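You operate a simulated robot arm through the tools that you are given. There is no shell and no other tool.

The job below is to be done with a simulated robot arm. You get a single attempt, and the scene is never put back.

TASK
Clean the fitting bench: blue brush for the flour, red cloth for the turmeric smear.
Fine: put both back where they were on the ledge. Set down upright: blue brush. What is to be rubbed or washed off counts as gone when no trace of it is left.
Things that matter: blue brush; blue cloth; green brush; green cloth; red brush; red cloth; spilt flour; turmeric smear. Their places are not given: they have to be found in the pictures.

It is judged by the outcome, as a careful person would: the job done as asked, and still so three seconds after it is handed in. It fails if anything else is knocked over, pushed out of place, dropped, spilled or broken. Flat cloth is picked up by pressing the open fingertips on it (5 to 10 N) and closing them slowly along it; thin cloth reads only 2 to 8 mm in the jaws.

THE ROBOT
A 6-joint arm with a two-finger gripper, fixed in place. Base frame: the origin is at the foot of the arm, x ahead of it, y to its left, z up. Lengths are in m, angles in degrees, forces in N, time in s.
Its first joint turns from -166.0 to 166.0 degrees. Payload 2.45 kg.
Tool frame: the origin (TCP) lies between the finger pads and is the grasp point; the fingertips stand 0.02 m ahead of it; z points along the fingers, y is the line along which they close. The gripper opens to 0.14 m. The gripper's body begins 0.168 m behind the TCP.
Orientation is told as [roll, pitch, yaw] about the base's x, y, z axes, in that order, counted from this pose: with the fingers straight down and closing along the base's y, the tool's x points along the base's -x, its y along +y and its z along -z.

THE INTERFACE
- The arm moves only by the tool servo_tool. Its argument "deltas" is a list of rows, each an object (a shift or turn left out is 0, a gripper value left out holds the last) with "slide": the shift along the tool's x, y, z in m, a list of three; "delta_rot": the turn, a rotation vector about the tool's x, y, z in degrees, a list of three. In form: [{"slide": [tx, ty, tz], "delta_rot": [rx, ry, rz]}, ...]. A call has 1 to 20 rows; each row is the pose to reach, as a shift and turn from the pose commanded when the call began, along the tool's axes at that moment. "jaw" is the closure, from 0 (fully open) to 1 (shut), set as the call begins (left out, the last holds). A row lasts 0.2 s, in which the tool goes at most 0.05 m and 8.6 degrees; a call with a longer step from one row to the next is refused whole, and so is a gripper value outside its range. A pose out of reach is approached as far as the arm can. The call stops where the force on the tool passes 40 N (or 10 N more than at its start, if that is more) or the arm is blocked; 0.2 s more then pass. Each finger travels about 0.045 m/s and halts on what it meets, pressing with about 23 N; the grip force reading is that of the motor and also rises with nothing between the fingers. The clock runs only during rows and for 0.2 s after the last one: add rows that repeat a pose to give the fingers time. The reply holds the time, the measured pose of the TCP, the force on the tool along the base axes, the opening and the grip force, in the units named above and with some noise, with the torque about the TCP (base axes, N m) and any sound that the robot's microphone picked up.
- Cameras (640 x 400 px; columns grow to the right, rows downward): "scene" is fixed at [0.0549, 0.4977, 1.5915]; the picture's right is [-0.47, -0.89, 0.00], its down [-0.38, 0.20, -0.90] and it looks along [0.80, -0.42, -0.43] (base axes); focal length 281 px, centre (320, 200). "wrist" rides on the gripper at [0.078, 0.011, -0.209] in the tool frame; the picture's right is [-0.14, 0.99, 0.00], its down [-0.92, -0.13, -0.37] and it looks along [-0.36, -0.05, 0.93] (tool axes); focal length 280 px, centre (320, 200).
- grab_frame(camera): a new picture of that camera. The clock stands still meanwhile.
- measure_at(camera, pixels): there is no depth. For up to 12 entries [column, row, z] of the newest picture of that camera ("zoom" is the newest enlarged one), the place [x, y] in the base frame at which the ray of that pixel passes the height z, good to about 0.002 m, but the place of the scene camera against the robot may be out by one fixed shift of up to 0.018 m in any direction. The clock stands still meanwhile.
- enlarge(camera, box): a new picture of the part [left, top, right, bottom] of that camera's present view, enlarged. The clock stands still meanwhile.
- job_done(): hands the job in; it is judged then, once.

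Unless the task says otherwise, let go and move clear before handing in.

The tools are called after "Call:" as a command line: name --argument value ..., lists and objects as JSON in quotes. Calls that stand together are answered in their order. servo_tool: Moves the arm, as the interface text tells. Its arguments: {"type":"object","properties":{"deltas":{"type":"array","items":{"type":"object","properties":{"slide":{"type":"array","items":{"type":"number"}},"delta_rot":{"type":"array","items":{"type":"number"}}}}},"jaw":{"type":"number"}},"required":["deltas"]} The other tools are called the same way: grab_frame (camera) takes a picture; measure_at (camera, pixels) gives the place at which the rays of pixels pass given heights; enlarge (camera, box) takes an enlarged picture of a part of a camera's view; job_done () hands the job in.

At the start:

```text
t: 0.0
position: [0.5186, 0.2264, 1.4437]
ee_rot: [0.1, -0.2, 0.0]
contact_force: [-0.1, -0.1, 0.0]
ft_torque: [0.0, 0.04, 0.0]
gripper_width: 0.1402
gripper_force: 0.1
```

scene: 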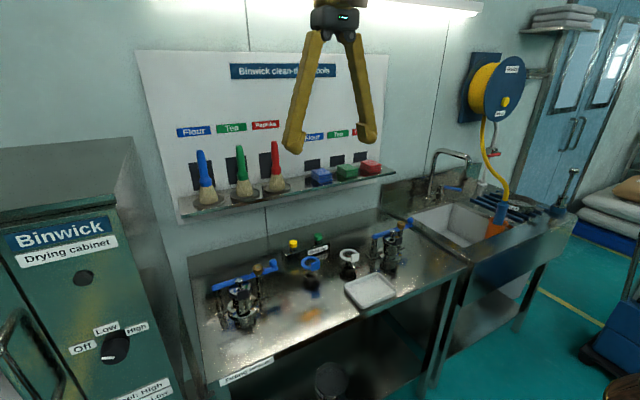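
wrist: 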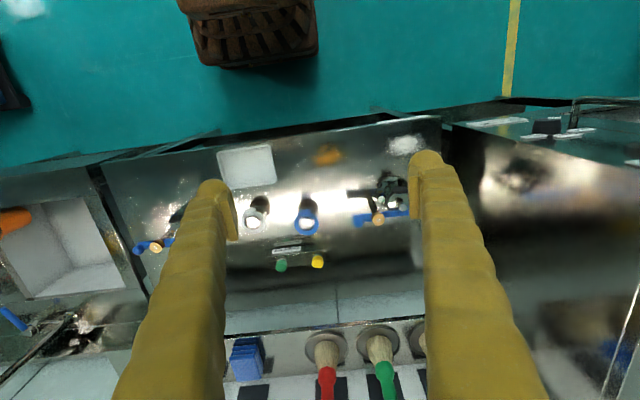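

The scene picture shows a ledge with three brushes (blue about (205,180), green (243,170), red (276,168)) and three cloths (blue (320,176), green (347,171), red (370,166)), with a bench below. I'll enlarge the ledge and the bench for detail.

Call:
enlarge --camera "scene" --box '[160, 110, 400, 260]'

Call:
enlarge --camera "wrist" --box '[80, 100, 480, 350]'

```text
2.67 times, centred on (280, 185) of scene
```

zoom: 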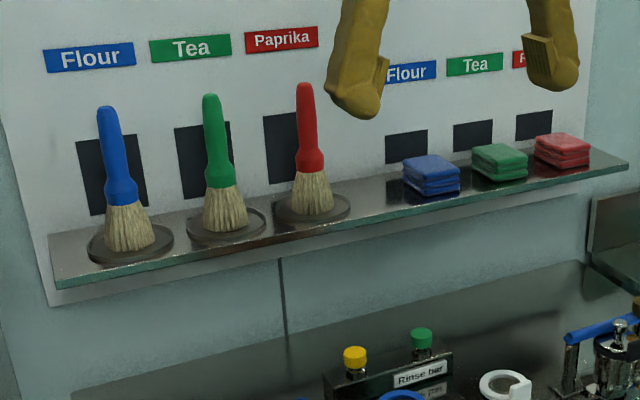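

```text
1.60 times, centred on (280, 225) of wrist
```

zoom: 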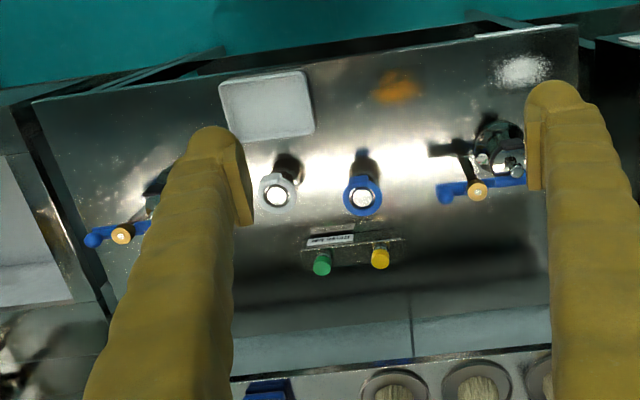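

The wrist view shows a white powder patch at about (405,145) and an orange smear at about (328,155). I'll enlarge the bench and the rest of the scene to see obstacles.

Call:
enlarge --camera "scene" --box '[180, 220, 420, 370]'

Call:
enlarge --camera "scene" --box '[370, 120, 610, 270]'

Call:
enlarge --camera "wrist" --box '[200, 100, 456, 260]'

```text
2.67 times, centred on (300, 295) of scene
```

zoom: 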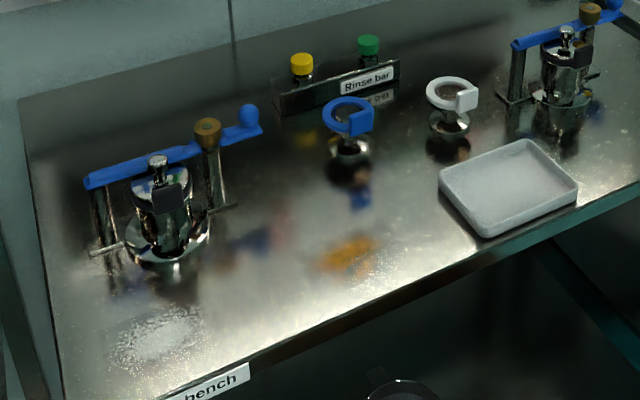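

```text
2.67 times, centred on (490, 195) of scene
```

zoom: 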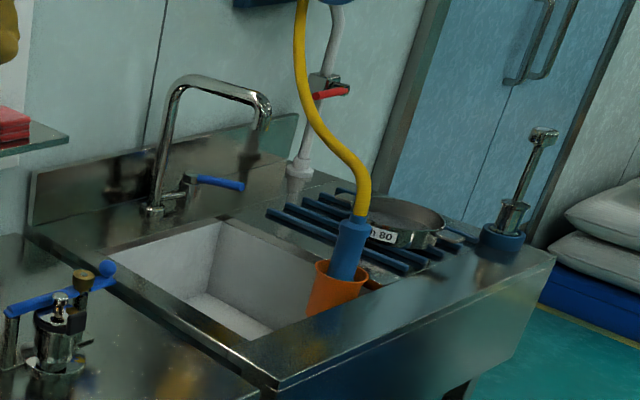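

```text
2.50 times, centred on (328, 180) of wrist
```

zoom: 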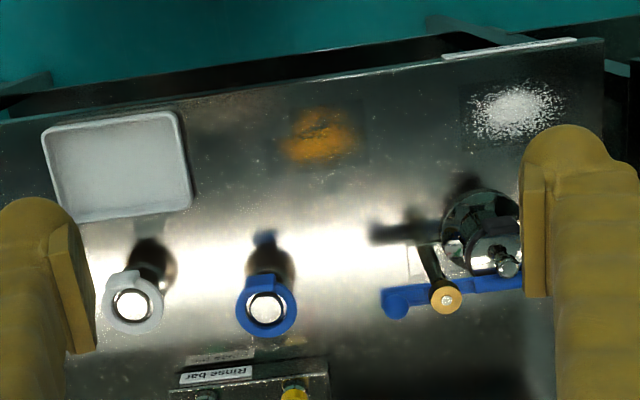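

I'll triangulate the bench height by projecting the same features from both cameras at several heights.

Call:
measure_at --camera "scene" --pixels '[[238, 345.6, 0.0], [238, 345.6, 0.5], [238, 345.6, 0.8], [238, 345.6, 0.9], [238, 345.6, 1.0], [310, 315, 0.8], [310, 315, 0.9], [310, 315, 1.0]]'

Call:
measure_at --camera "wrist" --pixels '[[405, 145, 0.0], [405, 145, 0.5], [405, 145, 0.8], [405, 145, 0.9], [405, 145, 1.0], [328, 155, 0.8], [328, 155, 0.9], [328, 155, 1.0]]'

```text
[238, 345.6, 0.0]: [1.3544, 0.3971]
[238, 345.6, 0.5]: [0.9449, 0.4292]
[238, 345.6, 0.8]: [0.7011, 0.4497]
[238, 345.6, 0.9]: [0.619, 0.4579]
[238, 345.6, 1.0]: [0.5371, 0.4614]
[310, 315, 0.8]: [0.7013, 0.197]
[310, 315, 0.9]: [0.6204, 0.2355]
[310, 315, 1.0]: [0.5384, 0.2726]
```

```text
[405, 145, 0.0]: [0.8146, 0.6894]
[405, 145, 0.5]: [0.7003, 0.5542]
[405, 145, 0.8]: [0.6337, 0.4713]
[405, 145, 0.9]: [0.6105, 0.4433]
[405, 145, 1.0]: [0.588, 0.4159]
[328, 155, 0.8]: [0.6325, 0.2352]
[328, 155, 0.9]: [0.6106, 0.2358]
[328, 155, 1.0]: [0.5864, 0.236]
```

The bench is at about z=0.90, flour near (0.61,0.45), smear near (0.61,0.236). Now I'll triangulate the ledge.

Call:
enlarge --camera "wrist" --box '[200, 280, 440, 400]'

Call:
measure_at --camera "scene" --pixels '[[277, 187.6, 1.0], [277, 187.6, 1.1], [277, 187.6, 1.2], [277, 187.6, 1.3], [208.8, 201.1, 1.1], [208.8, 201.1, 1.2], [208.8, 201.1, 1.3], [244.7, 193.2, 1.2], [370, 170, 1.2]]'

Call:
measure_at --camera "wrist" --pixels '[[327, 347, 1.0], [327, 347, 1.1], [327, 347, 1.2], [327, 347, 1.3], [378, 342, 1.1], [378, 342, 1.2], [378, 342, 1.3]]'

```text
2.67 times, centred on (320, 340) of wrist
```

zoom: 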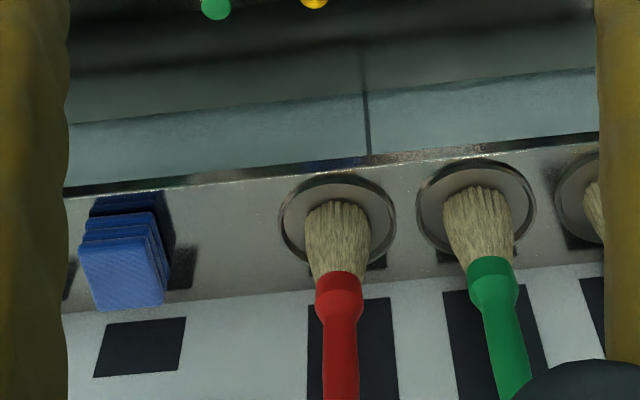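

```text
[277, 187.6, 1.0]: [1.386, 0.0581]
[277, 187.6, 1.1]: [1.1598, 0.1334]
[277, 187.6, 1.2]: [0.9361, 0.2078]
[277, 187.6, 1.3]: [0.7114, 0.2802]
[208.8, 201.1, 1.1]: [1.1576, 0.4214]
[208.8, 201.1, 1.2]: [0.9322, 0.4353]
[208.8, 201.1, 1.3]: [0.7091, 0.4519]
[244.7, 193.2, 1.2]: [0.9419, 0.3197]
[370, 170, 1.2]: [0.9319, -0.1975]
```

```text
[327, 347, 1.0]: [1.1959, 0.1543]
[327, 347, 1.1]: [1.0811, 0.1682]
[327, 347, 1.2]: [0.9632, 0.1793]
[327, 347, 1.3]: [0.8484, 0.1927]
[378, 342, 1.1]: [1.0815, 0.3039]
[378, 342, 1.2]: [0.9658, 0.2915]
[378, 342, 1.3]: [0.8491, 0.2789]
```

The ledge appears to be at z≈1.17, x≈1.0, near the reach limit. I'll move forward 0.2 m at the same height for a better wrist view of the ledge.

Call:
servo_tool --deltas '[{"slide": [-0.03, 0, 0]}, {"slide": [-0.07, 0, 0]}, {"slide": [-0.11, 0, 0]}, {"slide": [-0.15, 0, 0]}, {"slide": [-0.18, 0, 0]}, {"slide": [-0.2, 0, 0]}, {"slide": [-0.2, 0, 0]}]'

```text
t: 1.6
position: [0.7187, 0.2245, 1.4434]
ee_rot: [0.0, -0.1, -0.1]
contact_force: [-0.6, -0.4, -0.6]
ft_torque: [0.0, -0.02, -0.03]
gripper_width: 0.1401
gripper_force: 0.1
```

Call:
grab_frame --camera "wrist"

Call:
grab_frame --camera "scene"

```text
taken
```

wrist: 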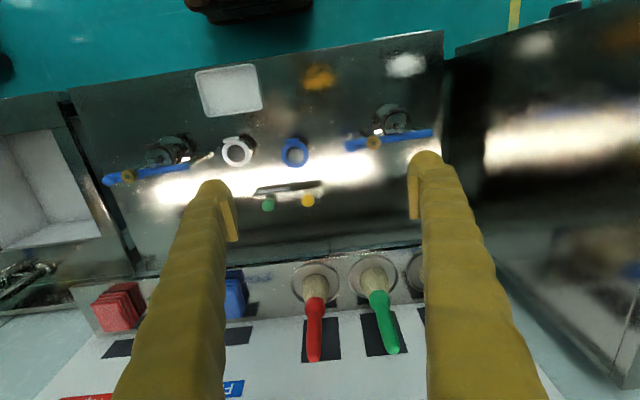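

```text
taken
```

scene: 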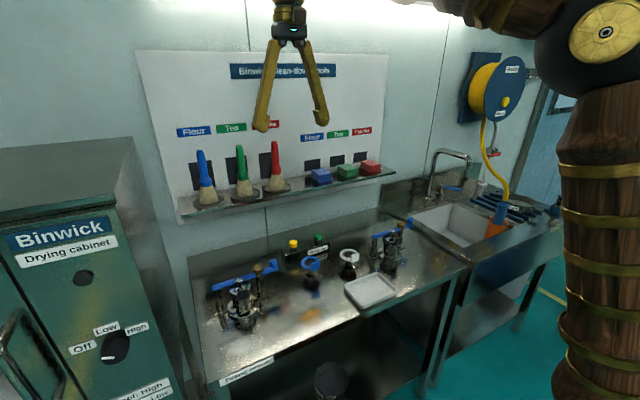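

From this pose I can triangulate the plates with two wrist views. Red plate centre at about (317,283), green plate (373,277).

Call:
enlarge --camera "wrist" --box '[240, 230, 440, 355]'

Call:
measure_at --camera "wrist" --pixels '[[317, 283, 1.1], [317, 283, 1.15], [317, 283, 1.2], [373, 277, 1.1], [373, 277, 1.15], [373, 277, 1.2]]'

```text
3.20 times, centred on (340, 292) of wrist
```

zoom: 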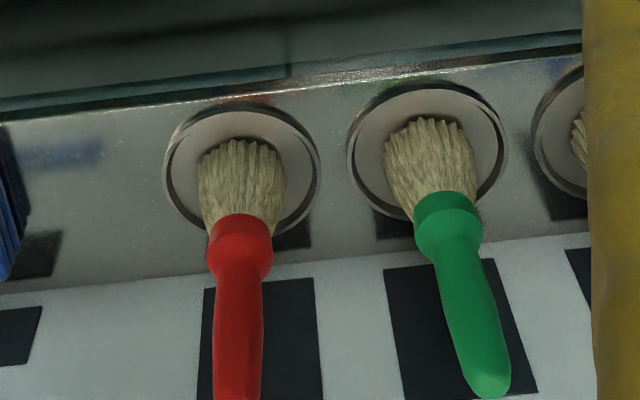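

```text
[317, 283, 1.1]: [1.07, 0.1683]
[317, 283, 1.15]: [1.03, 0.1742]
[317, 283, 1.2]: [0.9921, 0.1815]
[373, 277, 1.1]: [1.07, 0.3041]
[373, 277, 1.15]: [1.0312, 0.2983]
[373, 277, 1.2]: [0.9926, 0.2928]
```

Views are consistent with a ledge near z≈1.14–1.17. I'll shift left 0.2 m and tilt the tool 25° forward so the wrist camera looks squarely at the blue brush.

Call:
servo_tool --deltas '[{"slide": [0, 0.03, 0], "delta_rot": [0, -4, 0]}, {"slide": [0, 0.06, 0], "delta_rot": [0, -9, 0]}, {"slide": [0, 0.09, 0], "delta_rot": [0, -14, 0]}, {"slide": [0, 0.12, 0], "delta_rot": [0, -18, 0]}, {"slide": [0, 0.15, 0], "delta_rot": [0, -22, 0]}, {"slide": [0, 0.18, 0], "delta_rot": [0, -25, 0]}, {"slide": [0, 0.2, 0], "delta_rot": [0, -25, 0]}, {"slide": [0, 0.2, 0], "delta_rot": [0, -25, 0]}]'

Call:
grab_frame --camera "wrist"

Call:
grab_frame --camera "scene"

```text
t: 3.4
position: [0.7188, 0.4255, 1.4435]
ee_rot: [0.1, -25.1, 0.0]
contact_force: [0.2, -0.4, 0.2]
ft_torque: [0.04, 0.01, 0.0]
gripper_width: 0.1397
gripper_force: 0.1
```

```text
taken
```

wrist: 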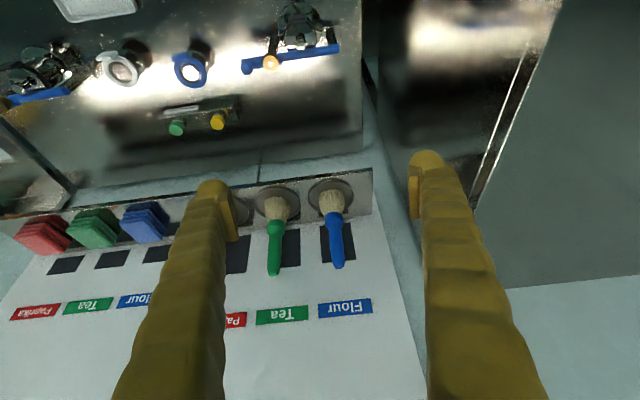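

```text
taken
```

scene: 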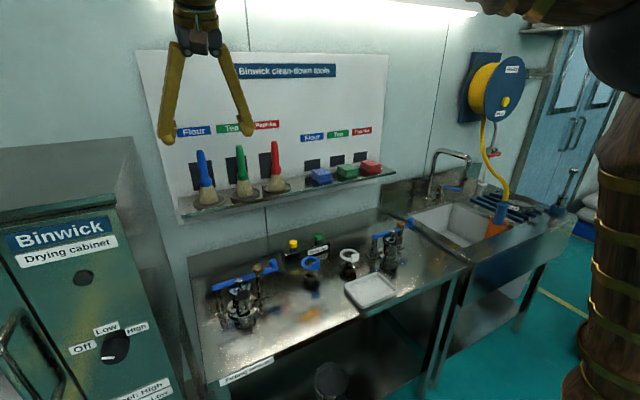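

The blue brush now shows at (332,225) with its plate at (331,190). I'll enlarge it for accurate pixels.

Call:
enlarge --camera "wrist" --box '[240, 160, 400, 260]'

Call:
enlarge --camera "scene" --box '[160, 130, 320, 230]'

```text
4.00 times, centred on (320, 210) of wrist
```

zoom: 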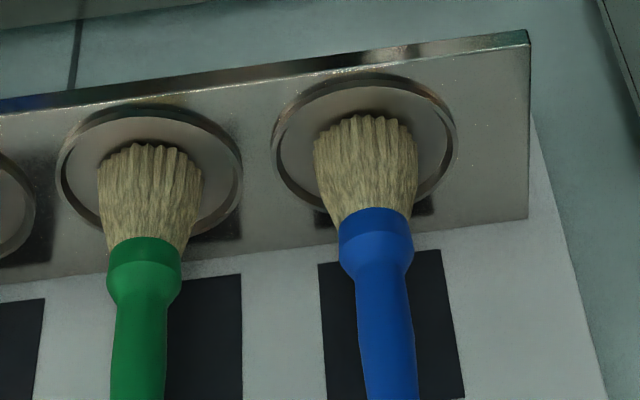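

```text
4.00 times, centred on (240, 180) of scene
```

zoom: 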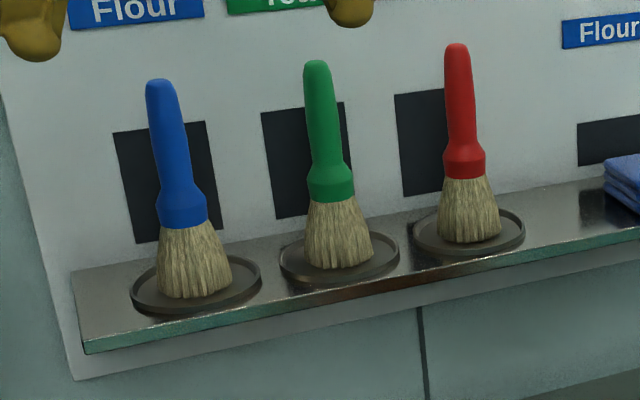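

Call:
measure_at --camera "wrist" --pixels '[[330.75, 195.5, 1.1], [330.75, 195.5, 1.15], [330.75, 195.5, 1.2], [279, 203.5, 1.15], [372, 168, 1.15], [371.5, 214, 1.15], [338, 265, 1.35], [338, 265, 1.3]]'

Call:
measure_at --camera "scene" --pixels '[[209, 200.25, 1.1], [209, 200.25, 1.15], [209, 200.25, 1.2], [199.5, 151, 1.35], [199.5, 151, 1.3], [245, 194.5, 1.15], [277, 188, 1.15], [277, 188, 1.2]]'

```text
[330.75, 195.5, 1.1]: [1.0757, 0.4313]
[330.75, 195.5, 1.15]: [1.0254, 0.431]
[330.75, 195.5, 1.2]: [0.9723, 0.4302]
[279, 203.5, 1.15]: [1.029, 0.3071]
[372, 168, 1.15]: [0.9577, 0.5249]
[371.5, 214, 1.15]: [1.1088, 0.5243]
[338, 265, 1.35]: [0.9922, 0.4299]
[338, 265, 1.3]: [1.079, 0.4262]
```

```text
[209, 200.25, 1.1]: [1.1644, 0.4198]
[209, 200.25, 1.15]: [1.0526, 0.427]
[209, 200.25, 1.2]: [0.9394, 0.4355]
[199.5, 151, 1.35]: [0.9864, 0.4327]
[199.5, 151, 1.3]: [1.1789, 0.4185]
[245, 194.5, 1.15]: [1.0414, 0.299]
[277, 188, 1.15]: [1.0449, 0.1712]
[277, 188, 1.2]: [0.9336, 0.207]
```

Triangulation puts the blue brush near (1.00, 0.430), standing from z≈1.17 to ≈1.345, with the wall at x≈1.08. I'll go to a pre-grasp stand-off tilted 45° with the jaws partly closed, and look again.

Call:
servo_tool --deltas '[{"slide": [-0.018, 0.001, 0.016], "delta_rot": [0, -3, 0]}, {"slide": [-0.036, 0.002, 0.033], "delta_rot": [0, -6, 0]}, {"slide": [-0.055, 0.003, 0.05], "delta_rot": [0, -10, 0]}, {"slide": [-0.073, 0.004, 0.066], "delta_rot": [0, -14, 0]}, {"slide": [-0.092, 0.0045, 0.083], "delta_rot": [0, -17, 0]}, {"slide": [-0.1092, 0.0045, 0.0992], "delta_rot": [0, -20, 0]}, {"slide": [-0.1092, 0.0045, 0.0992], "delta_rot": [0, -20, 0]}]' --jaw 0.4

Call:
grab_frame --camera "wrist"

Call:
grab_frame --camera "scene"

```text
t: 5.0
position: [0.8593, 0.4316, 1.3992]
ee_rot: [-0.1, -45.1, 0.1]
contact_force: [0.2, 0.4, -0.1]
ft_torque: [-0.04, 0.0, -0.02]
gripper_width: 0.0837
gripper_force: 0.0
```

```text
taken
```

wrist: 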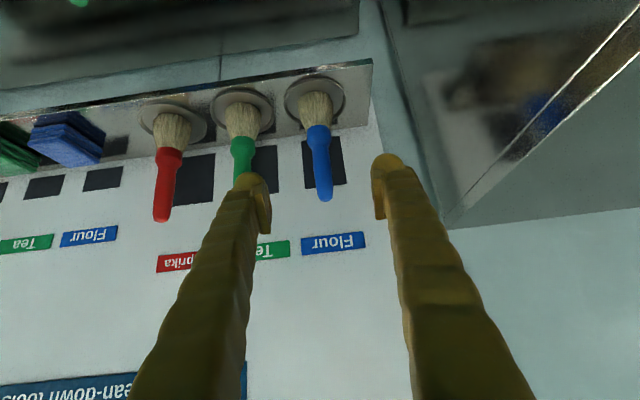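

```text
taken
```

scene: 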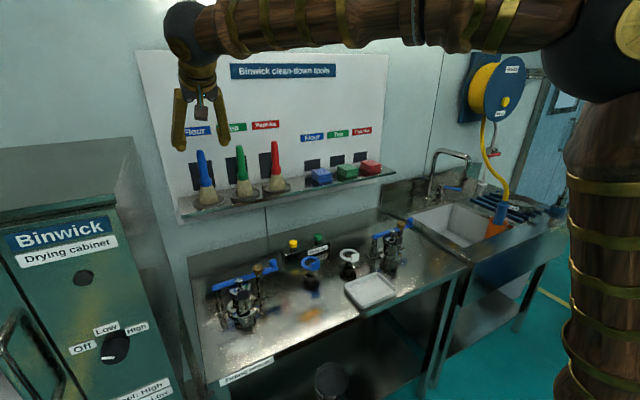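

At 45° tilt the blue brush sits between the fingers in view (plate near (315,100), tip (325,197)). Enlarging to fix its position.

Call:
enlarge --camera "wrist" --box '[220, 60, 420, 185]'

Call:
enlarge --camera "wrist" --box '[240, 110, 400, 210]'

```text
3.20 times, centred on (320, 122) of wrist
```

zoom: 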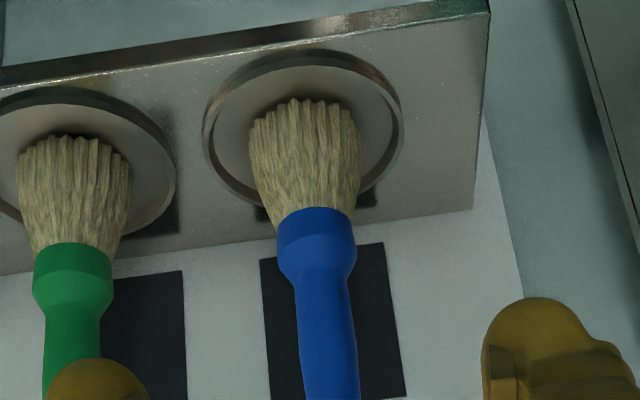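

```text
4.00 times, centred on (320, 160) of wrist
```

zoom: 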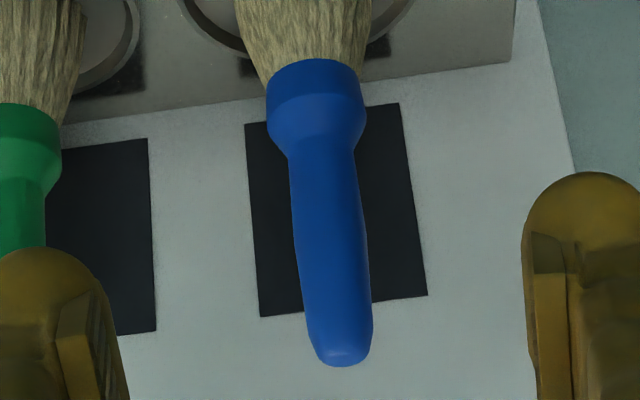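

Call:
measure_at --camera "wrist" --pixels '[[314.7, 100.6, 1.15], [314.7, 100.6, 1.175], [314.7, 100.6, 1.2], [325.5, 197, 1.33], [325.5, 197, 1.345], [325.5, 197, 1.36], [320.5, 148.75, 1.24], [320.5, 148.75, 1.26], [320.5, 148.75, 1.28], [372, 59, 1.175], [369, 125, 1.175]]'

```text
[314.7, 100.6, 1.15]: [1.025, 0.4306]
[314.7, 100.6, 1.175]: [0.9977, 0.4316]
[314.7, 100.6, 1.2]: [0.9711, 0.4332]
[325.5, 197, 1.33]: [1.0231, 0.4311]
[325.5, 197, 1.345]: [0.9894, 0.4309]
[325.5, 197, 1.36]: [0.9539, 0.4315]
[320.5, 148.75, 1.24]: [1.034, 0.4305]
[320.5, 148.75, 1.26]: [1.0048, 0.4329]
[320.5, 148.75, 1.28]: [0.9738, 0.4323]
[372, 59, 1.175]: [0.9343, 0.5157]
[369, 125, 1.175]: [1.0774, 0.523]
```

The three wrist views don't have enough height baseline to split x from z, so I'll take a low, nearly horizontal view (tilt 75°) from in front of the ledge.

Call:
servo_tool --deltas '[{"slide": [0.025, 0, -0.004], "delta_rot": [0, -5, 0]}, {"slide": [0.05, 0, -0.008], "delta_rot": [0, -11, 0]}, {"slide": [0.075, 0, -0.012], "delta_rot": [0, -17, 0]}, {"slide": [0.1, 0, -0.016], "delta_rot": [0, -23, 0]}, {"slide": [0.12, 0, -0.02], "delta_rot": [0, -28, 0]}, {"slide": [0.133, -0.0016, -0.0214], "delta_rot": [0, -30, 0]}, {"slide": [0.133, -0.0016, -0.0214], "delta_rot": [0, -30, 0]}]'

Call:
grab_frame --camera "wrist"

```text
t: 6.6
position: [0.7501, 0.4299, 1.3202]
ee_rot: [-0.1, -75.1, 0.1]
contact_force: [-0.7, 0.3, -0.9]
ft_torque: [0.0, 0.0, 0.02]
gripper_width: 0.0842
gripper_force: 0.0
```

```text
taken
```

wrist: 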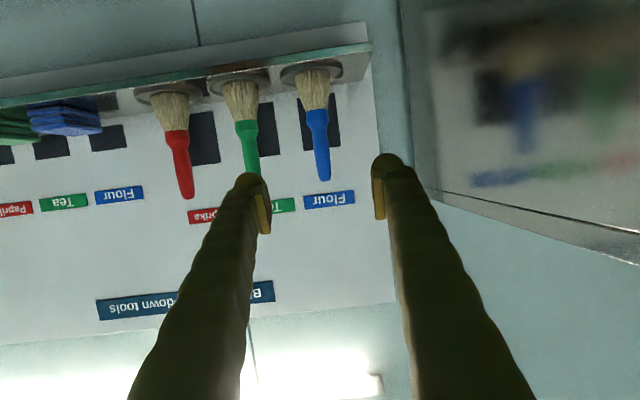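

Call:
enlarge --camera "wrist" --box '[220, 20, 420, 145]'

Call:
enlarge --camera "wrist" --box '[0, 60, 240, 210]'

```text
3.20 times, centred on (320, 82) of wrist
```

zoom: 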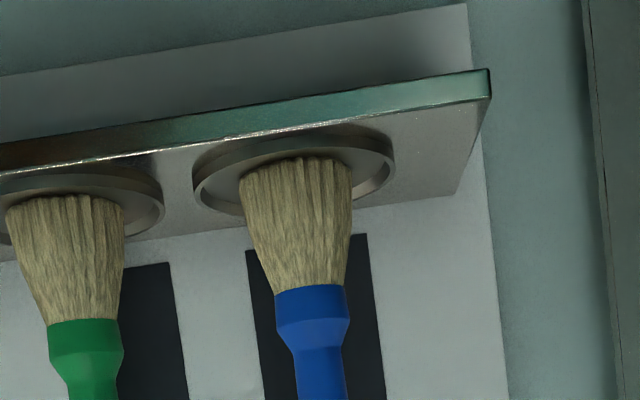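

```text
2.67 times, centred on (120, 135) of wrist
```

zoom: 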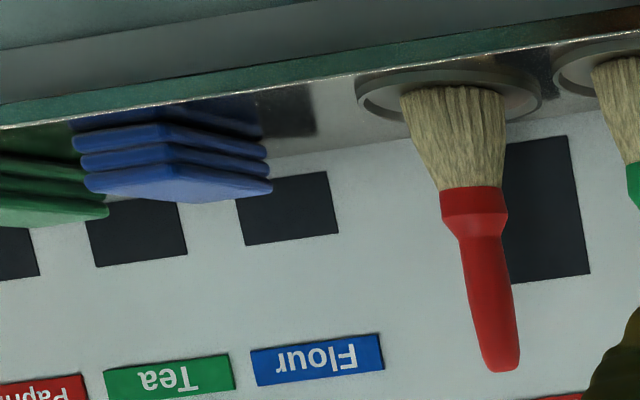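

Call:
measure_at --camera "wrist" --pixels '[[311.9, 73.1, 1.13], [311.9, 73.1, 1.15], [311.9, 73.1, 1.17], [372.8, 50.3, 1.13], [372.8, 50.3, 1.15], [372.8, 50.3, 1.17], [323.5, 178, 1.31], [323.5, 178, 1.33], [323.5, 178, 1.35]]'

```text
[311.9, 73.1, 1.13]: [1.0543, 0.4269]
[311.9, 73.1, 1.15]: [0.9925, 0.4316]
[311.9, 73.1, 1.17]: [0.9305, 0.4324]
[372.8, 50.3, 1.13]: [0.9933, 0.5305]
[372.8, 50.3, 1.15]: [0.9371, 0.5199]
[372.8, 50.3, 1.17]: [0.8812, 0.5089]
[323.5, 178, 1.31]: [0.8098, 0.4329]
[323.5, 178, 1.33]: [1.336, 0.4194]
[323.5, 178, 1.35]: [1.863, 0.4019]
```

Comparing the low view with the 45° view: ledge top z≈1.132 with its front edge at x≈0.99, blue brush at about (1.043, 0.430), tip at z≈1.32, neck at z≈1.234. I'll return to 45° tilt and move to a stand-off 0.1 m short of the handle.

Call:
servo_tool --deltas '[{"slide": [-0.02, 0, 0.016], "delta_rot": [0, 5, 0]}, {"slide": [-0.04, 0, 0.033], "delta_rot": [0, 11, 0]}, {"slide": [-0.06, 0, 0.05], "delta_rot": [0, 17, 0]}, {"slide": [-0.082, 0, 0.067], "delta_rot": [0, 23, 0]}, {"slide": [-0.1056, 0, 0.0857], "delta_rot": [0, 28, 0]}, {"slide": [-0.102, 0, 0.11], "delta_rot": [0, 30, 0]}, {"slide": [-0.097, 0, 0.14], "delta_rot": [0, 30, 0]}, {"slide": [-0.092, 0, 0.17], "delta_rot": [0, 30, 0]}, {"slide": [-0.089, 0, 0.19], "delta_rot": [0, 30, 0]}, {"slide": [-0.087, 0, 0.2065], "delta_rot": [0, 30, 0]}, {"slide": [-0.087, 0, 0.2065], "delta_rot": [0, 30, 0]}]'

Call:
grab_frame --camera "wrist"

Call:
grab_frame --camera "scene"

```text
t: 9.0
position: [0.9729, 0.4294, 1.3522]
ee_rot: [0.1, -45.1, 0.0]
contact_force: [-0.3, -1.2, -0.5]
ft_torque: [0.0, -0.03, -0.02]
gripper_width: 0.0839
gripper_force: 0.0
```

```text
taken
```

wrist: 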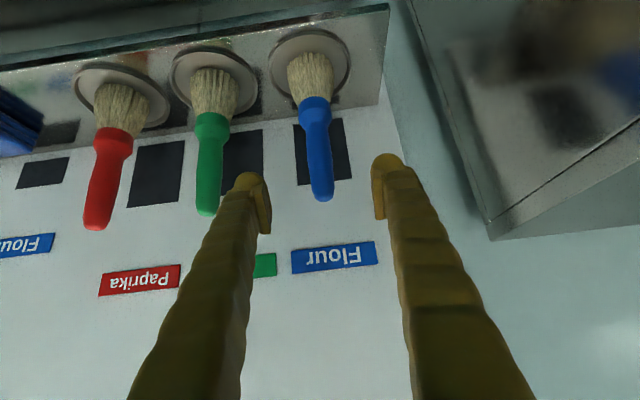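

```text
taken
```

scene: 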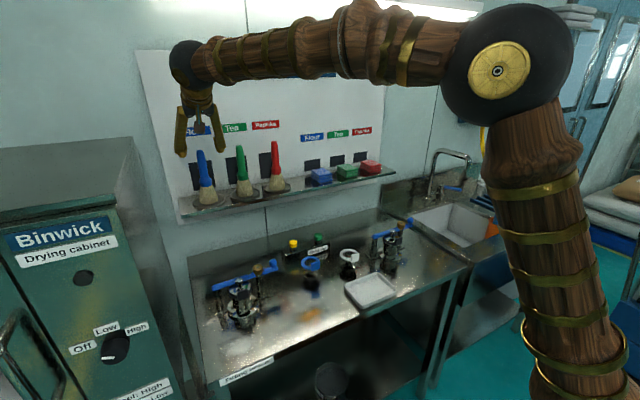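

Reachable so far. I'll measure the brush again from this closer pose (plate near (309,68), tip (322,195)).

Call:
enlarge --camera "wrist" --box '[240, 20, 400, 120]'

Call:
enlarge --camera "wrist" --box '[240, 110, 400, 210]'

Call:
measure_at --camera "wrist" --pixels '[[309, 68, 1.13], [309, 68, 1.14], [309, 68, 1.15], [323, 197, 1.31], [323, 197, 1.32], [323, 197, 1.33]]'

```text
4.00 times, centred on (320, 70) of wrist
```

zoom: 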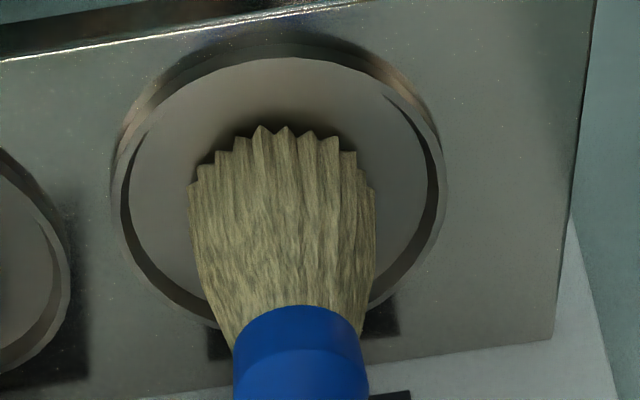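

```text
4.00 times, centred on (320, 160) of wrist
```

zoom: 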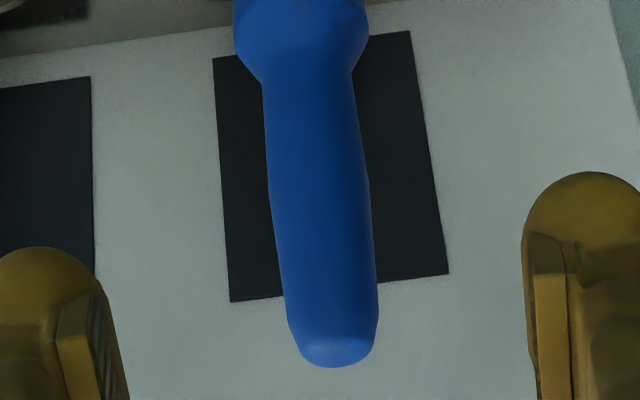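

```text
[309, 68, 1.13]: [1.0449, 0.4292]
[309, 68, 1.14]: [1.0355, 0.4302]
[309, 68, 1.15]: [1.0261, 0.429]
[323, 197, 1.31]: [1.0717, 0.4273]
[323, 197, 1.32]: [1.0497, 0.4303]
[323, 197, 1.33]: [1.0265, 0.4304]
```

The brush is confirmed at (1.043, 0.430). Now advancing 0.102 m along the tool axis so the pads straddle the handle at z≈1.278.

Call:
servo_tool --deltas '[{"slide": [0.001, 0.0003, 0.02]}, {"slide": [0.001, 0.0006, 0.04]}, {"slide": [0.002, 0.0006, 0.06]}, {"slide": [0.003, 0.0006, 0.08]}, {"slide": [0.003, 0.0006, 0.095]}, {"slide": [0.003, 0.0006, 0.102]}, {"slide": [0.003, 0.0006, 0.102]}]'

Call:
grab_frame --camera "wrist"

Call:
enlarge --camera "scene" --box '[150, 60, 310, 220]'

```text
t: 10.6
position: [1.0416, 0.4305, 1.2788]
ee_rot: [0.0, -45.2, 0.0]
contact_force: [0.7, 0.1, -0.2]
ft_torque: [0.0, 0.0, -0.02]
gripper_width: 0.084
gripper_force: 0.0
```

```text
taken
```

wrist: 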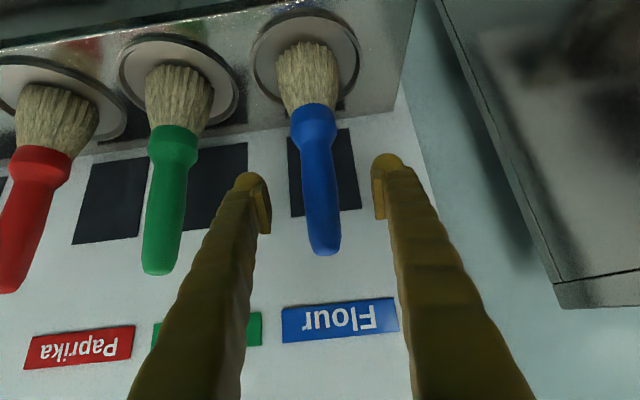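

```text
2.50 times, centred on (230, 140) of scene
```

zoom: 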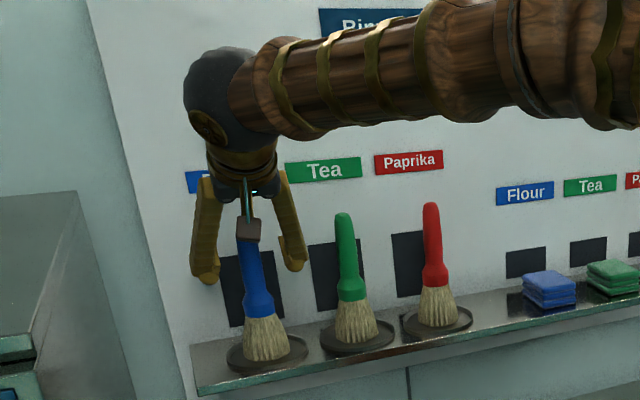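

The handle passes through the TCP pixel (320,195), nicely centred between the pads. Closing in two stages.

Call:
servo_tool --deltas '[{"slide": [0, 0, 0]}, {"slide": [0, 0, 0]}, {"slide": [0, 0, 0]}, {"slide": [0, 0, 0]}]' --jaw 0.75

Call:
grab_frame --camera "wrist"

```text
t: 11.6
position: [1.0434, 0.4287, 1.2774]
ee_rot: [0.1, -45.1, 0.0]
contact_force: [-0.4, -0.1, -0.1]
ft_torque: [-0.01, -0.01, 0.0]
gripper_width: 0.0347
gripper_force: 0.0
```

```text
taken
```

wrist: 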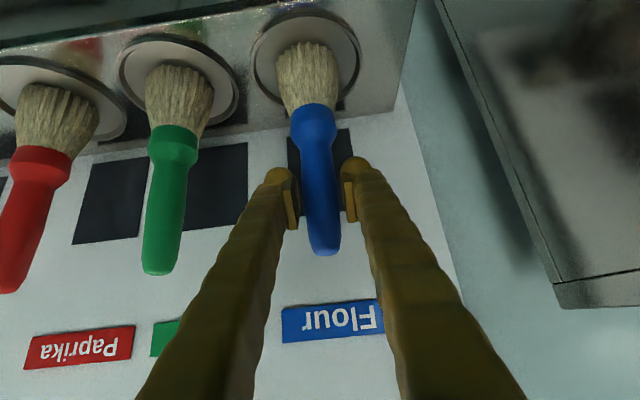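

Jaws are evenly around the handle. Closing fully.

Call:
servo_tool --deltas '[{"slide": [0, 0, 0]}, {"slide": [0, 0, 0]}, {"slide": [0, 0, 0]}, {"slide": [0, 0, 0]}, {"slide": [0, 0, 0]}]' --jaw 1.0

Call:
grab_frame --camera "wrist"

```text
t: 12.8
position: [1.043, 0.4294, 1.2769]
ee_rot: [0.0, -45.1, 0.0]
contact_force: [-0.1, 0.5, -0.2]
ft_torque: [-0.01, -0.01, -0.02]
gripper_width: 0.0265
gripper_force: 22.7
```

```text
taken
```

wrist: 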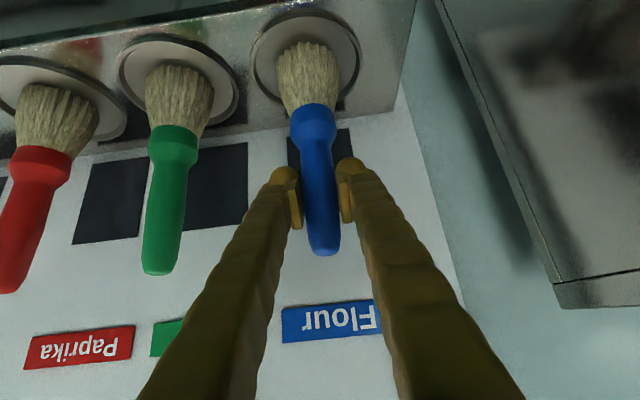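

The grip holds at 26.5 mm and 22.7 N. Lifting straight up 0.06 m and checking.

Call:
servo_tool --deltas '[{"slide": [-0.007, 0, -0.007]}, {"slide": [-0.018, 0, -0.018]}, {"slide": [-0.03, 0, -0.03]}, {"slide": [-0.0425, 0, -0.0424]}, {"slide": [-0.0425, 0, -0.0424]}]'

Call:
grab_frame --camera "wrist"

Call:
enlarge --camera "scene" --box '[150, 60, 310, 220]'

```text
t: 14.0
position: [1.042, 0.4289, 1.3383]
ee_rot: [0.1, -45.0, 0.0]
contact_force: [-0.1, 0.5, -0.4]
ft_torque: [-0.01, 0.03, -0.01]
gripper_width: 0.0263
gripper_force: 22.7
```

```text
taken
```

wrist: 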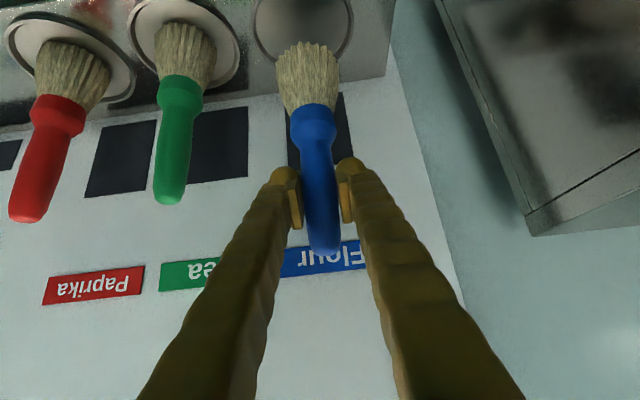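

```text
2.50 times, centred on (230, 140) of scene
```

zoom: 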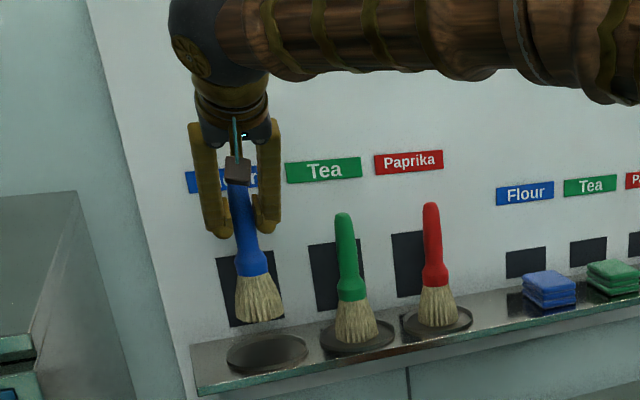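

The brush came up cleanly and stays vertical in the grip. Retracting horizontally to x≈0.65 at the same height.

Call:
servo_tool --deltas '[{"slide": [0.012, 0, -0.012]}, {"slide": [0.035, 0, -0.035]}, {"slide": [0.06, 0.003, -0.06]}, {"slide": [0.085, 0.005, -0.085]}, {"slide": [0.11, 0.007, -0.11]}, {"slide": [0.14, 0.009, -0.14]}, {"slide": [0.17, 0.011, -0.17]}, {"slide": [0.2, 0.011, -0.2]}, {"slide": [0.23, 0.011, -0.23]}, {"slide": [0.255, 0.011, -0.255]}, {"slide": [0.27, 0.011, -0.27]}, {"slide": [0.2772, 0.011, -0.2772]}, {"slide": [0.2772, 0.011, -0.2772]}]'

Call:
grab_frame --camera "wrist"

Call:
grab_frame --camera "scene"

```text
t: 16.8
position: [0.6494, 0.4414, 1.3367]
ee_rot: [-0.1, -45.1, -0.1]
contact_force: [0.3, -0.2, -0.9]
ft_torque: [0.0, -0.01, 0.02]
gripper_width: 0.0264
gripper_force: 22.8
```

```text
taken
```

wrist: 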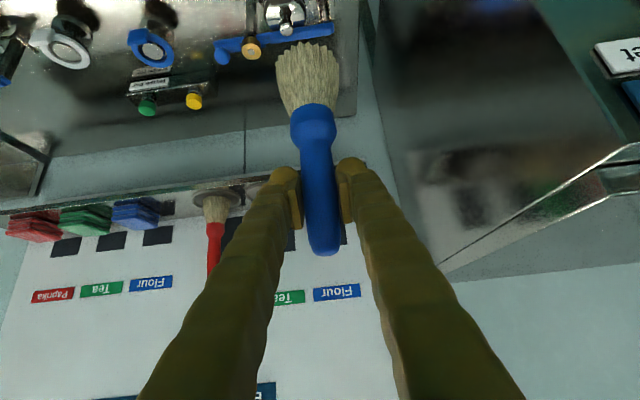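

```text
taken
```

scene: 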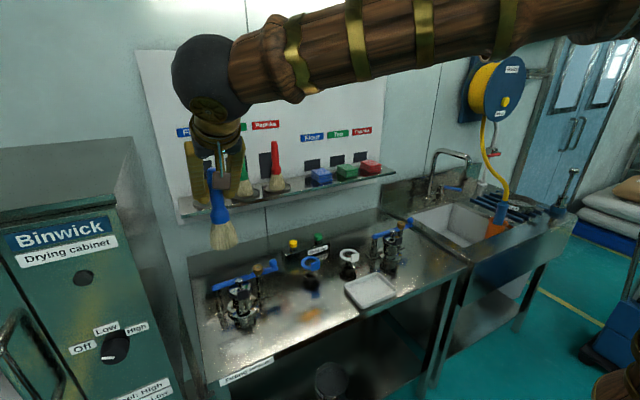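

The brush sits between (275,45) and (325,250) in the wrist view, and the tilt hides the flour. I'll tilt the tool back to vertical in free air and look at the flour patch beside the brush.

Call:
servo_tool --deltas '[{"slide": [0.006, -0.014, 0], "delta_rot": [0, 6, 0]}, {"slide": [0.012, -0.028, 0], "delta_rot": [0, 13, 0]}, {"slide": [0.018, -0.042, 0], "delta_rot": [0, 20, 0]}, {"slide": [0.024, -0.056, 0], "delta_rot": [0, 27, 0]}, {"slide": [0.03, -0.07, 0], "delta_rot": [0, 34, 0]}, {"slide": [0.036, -0.085, 0], "delta_rot": [0, 40, 0]}, {"slide": [0.0424, -0.1, 0], "delta_rot": [0, 45, 0]}, {"slide": [0.0424, -0.1, 0], "delta_rot": [0, 45, 0]}]'

Call:
grab_frame --camera "wrist"

```text
t: 18.6
position: [0.6202, 0.34, 1.307]
ee_rot: [0.0, 0.0, -0.1]
contact_force: [-0.4, 0.1, -0.7]
ft_torque: [-0.01, -0.06, 0.01]
gripper_width: 0.0265
gripper_force: 23.4
```

```text
taken
```

wrist: 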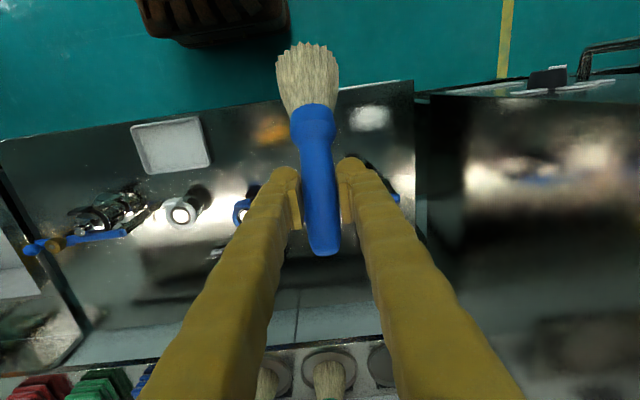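

The flour is visible at (369,118) and the smear at (272,130). Enlarging to get extents.

Call:
enlarge --camera "wrist" --box '[220, 70, 420, 195]'

Call:
measure_at --camera "wrist" --pixels '[[369, 118, 0.85], [369, 118, 0.87], [369, 118, 0.89], [272, 130, 0.87], [413, 82, 0.87], [345, 92, 0.87]]'

```text
3.20 times, centred on (320, 132) of wrist
```

zoom: 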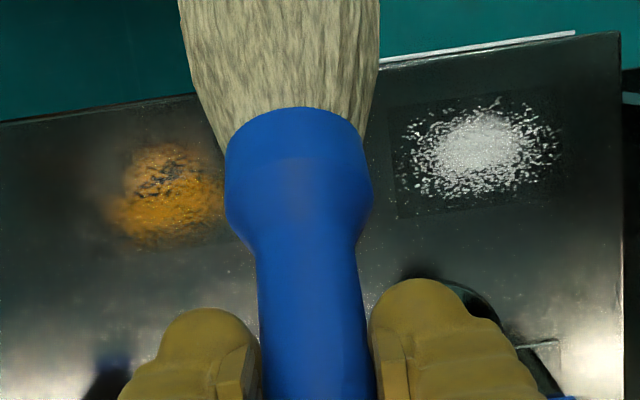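

```text
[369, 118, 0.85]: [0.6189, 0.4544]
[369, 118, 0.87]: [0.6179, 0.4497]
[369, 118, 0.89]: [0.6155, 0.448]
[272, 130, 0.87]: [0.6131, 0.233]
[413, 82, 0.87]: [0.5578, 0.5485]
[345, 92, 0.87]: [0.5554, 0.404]
```

Call:
measure_at --camera "wrist" --pixels '[[341.25, 102.8, 0.87], [395.6, 98.1, 0.87], [399.7, 129.4, 0.87], [344.4, 138.1, 0.87], [370.6, 116.25, 0.87], [283, 113, 0.87], [252, 142, 0.87], [290, 145, 0.87], [255, 118, 0.87]]'

Call:
enlarge --camera "scene" --box '[180, 240, 340, 400]'

```text
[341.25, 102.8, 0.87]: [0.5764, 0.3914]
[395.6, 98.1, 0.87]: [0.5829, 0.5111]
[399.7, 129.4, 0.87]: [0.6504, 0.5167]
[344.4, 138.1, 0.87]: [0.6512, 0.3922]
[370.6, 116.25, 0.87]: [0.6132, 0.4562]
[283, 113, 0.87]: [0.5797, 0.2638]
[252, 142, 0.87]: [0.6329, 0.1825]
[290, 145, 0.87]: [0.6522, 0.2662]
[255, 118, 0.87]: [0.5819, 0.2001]
```

```text
2.50 times, centred on (260, 320) of scene
```

zoom: 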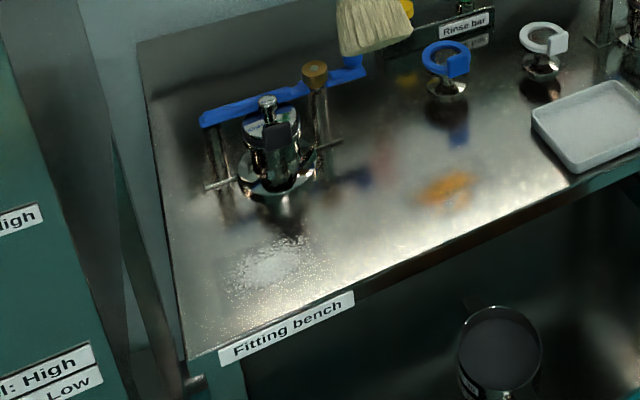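

The flour patch spans roughly x 0.576–0.652, y 0.39–0.517. I'll rotate the brush back to vertical and stop above the patch's right end, then descend gently by force.

Call:
servo_tool --deltas '[{"slide": [0.004, 0.008, 0.01], "delta_rot": [0, -6, 0]}, {"slide": [0.008, 0.016, 0.025], "delta_rot": [0, -13, 0]}, {"slide": [0.012, 0.024, 0.04], "delta_rot": [0, -20, 0]}, {"slide": [0.016, 0.032, 0.055], "delta_rot": [0, -27, 0]}, {"slide": [0.02, 0.04, 0.07], "delta_rot": [0, -34, 0]}, {"slide": [0.025, 0.05, 0.09], "delta_rot": [0, -40, 0]}, {"slide": [0.03, 0.06, 0.107], "delta_rot": [0, -45, 0]}, {"slide": [0.03, 0.06, 0.107], "delta_rot": [0, -45, 0]}]'

Call:
grab_frame --camera "scene"

```text
t: 20.4
position: [0.5907, 0.4017, 1.2002]
ee_rot: [0.0, -45.2, 0.0]
contact_force: [1.0, 0.2, -0.5]
ft_torque: [-0.03, -0.01, -0.02]
gripper_width: 0.0262
gripper_force: 22.7
```

```text
taken
```

scene: 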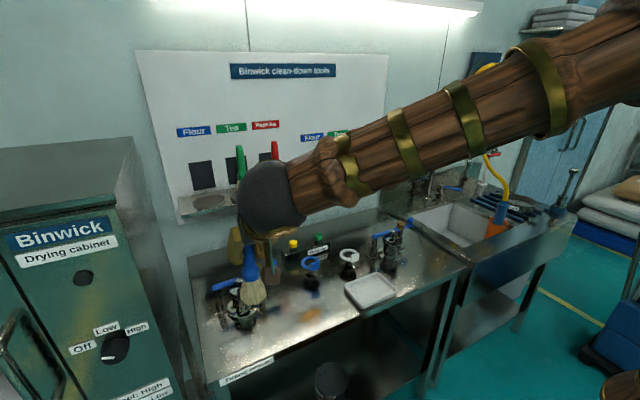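

Descending 0.145 m straight down to z≈1.055 (bristle tips ~0.04 m above the bench estimate).

Call:
servo_tool --deltas '[{"slide": [0.018, 0, 0.018]}, {"slide": [0.036, 0, 0.036]}, {"slide": [0.054, 0, 0.054]}, {"slide": [0.072, 0, 0.072]}, {"slide": [0.088, 0, 0.088]}, {"slide": [0.098, 0, 0.098]}, {"slide": [0.1025, 0, 0.1025]}, {"slide": [0.1025, 0, 0.1025]}]'

Call:
enlarge --camera "scene" --box '[180, 220, 340, 380]'

Call:
grab_frame --camera "wrist"

```text
t: 22.4
position: [0.5792, 0.3896, 1.1237]
ee_rot: [6.8, -48.8, -5.0]
contact_force: [0.6, 0.6, -1.6]
ft_torque: [-0.06, 0.03, -0.04]
gripper_width: 0.0263
gripper_force: 23.2
stopped in row 8: the arm was blocked; the commanded pose is now the measured one
```

```text
2.50 times, centred on (260, 300) of scene
```

zoom: 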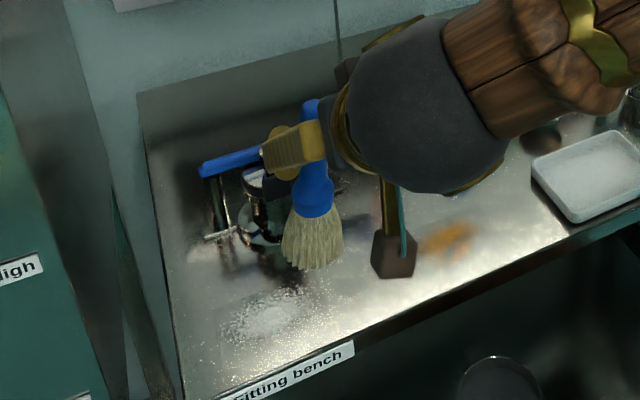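

```text
taken
```

wrist: 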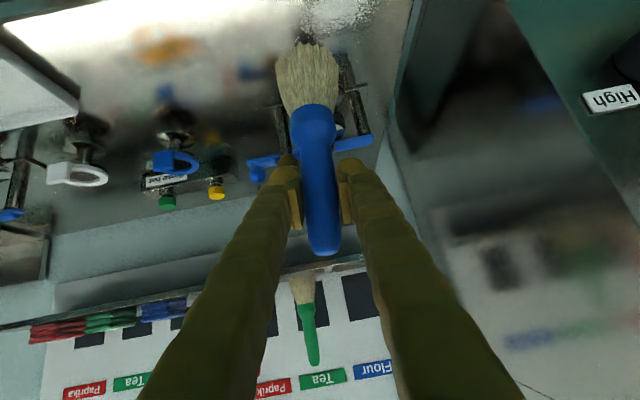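

The arm was blocked at z≈1.124 and the tool skewed slightly (roll 6.8°, yaw −5°), with almost no force on the tool, so something further up the arm is the limit. Looking at the whole scene before moving.

Call:
grab_frame --camera "scene"

```text
taken
```

scene: 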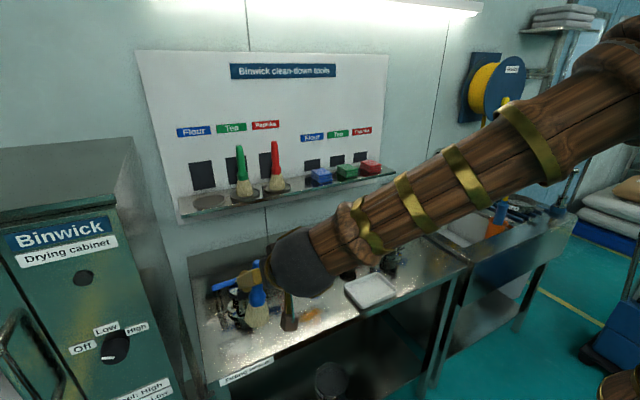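

The force is near zero now; I'll check whether the fingers or brush are near the valve handle, enlarging the wrist view around the fingertips.

Call:
enlarge --camera "wrist" --box '[220, 20, 420, 220]'

Call:
enlarge --camera "scene" --box '[190, 220, 310, 340]'

Call:
measure_at --camera "wrist" --pixels '[[262, 165, 1.0], [262, 165, 1.05], [355, 142, 1.0], [355, 142, 1.05], [345, 12, 0.87], [165, 45, 0.87]]'

Call:
measure_at --camera "scene" --pixels '[[214, 288, 0.95], [214, 288, 1.0], [214, 288, 1.05], [274, 266, 0.95], [274, 266, 1.0], [274, 266, 1.05]]'

```text
2.00 times, centred on (320, 120) of wrist
```

zoom: 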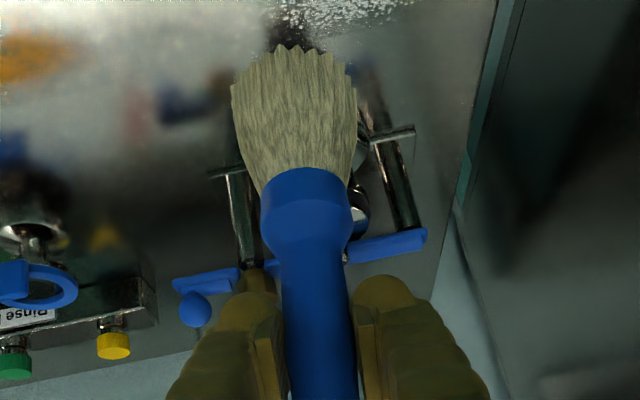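

```text
3.33 times, centred on (250, 280) of scene
```

zoom: 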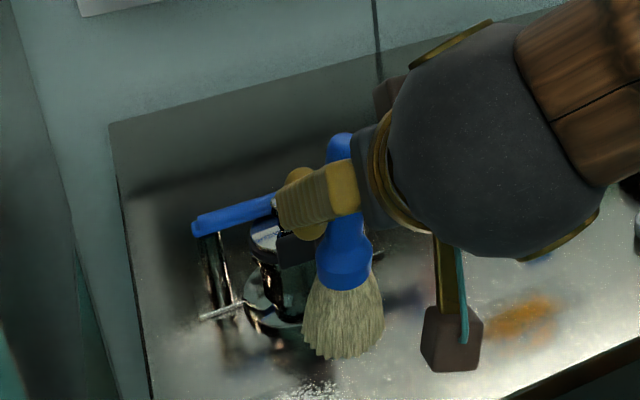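

```text
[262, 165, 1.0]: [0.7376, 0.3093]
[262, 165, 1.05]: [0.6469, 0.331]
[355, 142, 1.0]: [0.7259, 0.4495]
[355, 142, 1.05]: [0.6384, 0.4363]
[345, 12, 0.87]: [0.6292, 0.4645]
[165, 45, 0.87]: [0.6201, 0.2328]
```

```text
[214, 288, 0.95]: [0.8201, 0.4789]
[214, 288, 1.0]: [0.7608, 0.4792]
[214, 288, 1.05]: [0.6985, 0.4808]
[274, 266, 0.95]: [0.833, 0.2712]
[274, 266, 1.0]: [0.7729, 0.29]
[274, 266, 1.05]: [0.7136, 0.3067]
```

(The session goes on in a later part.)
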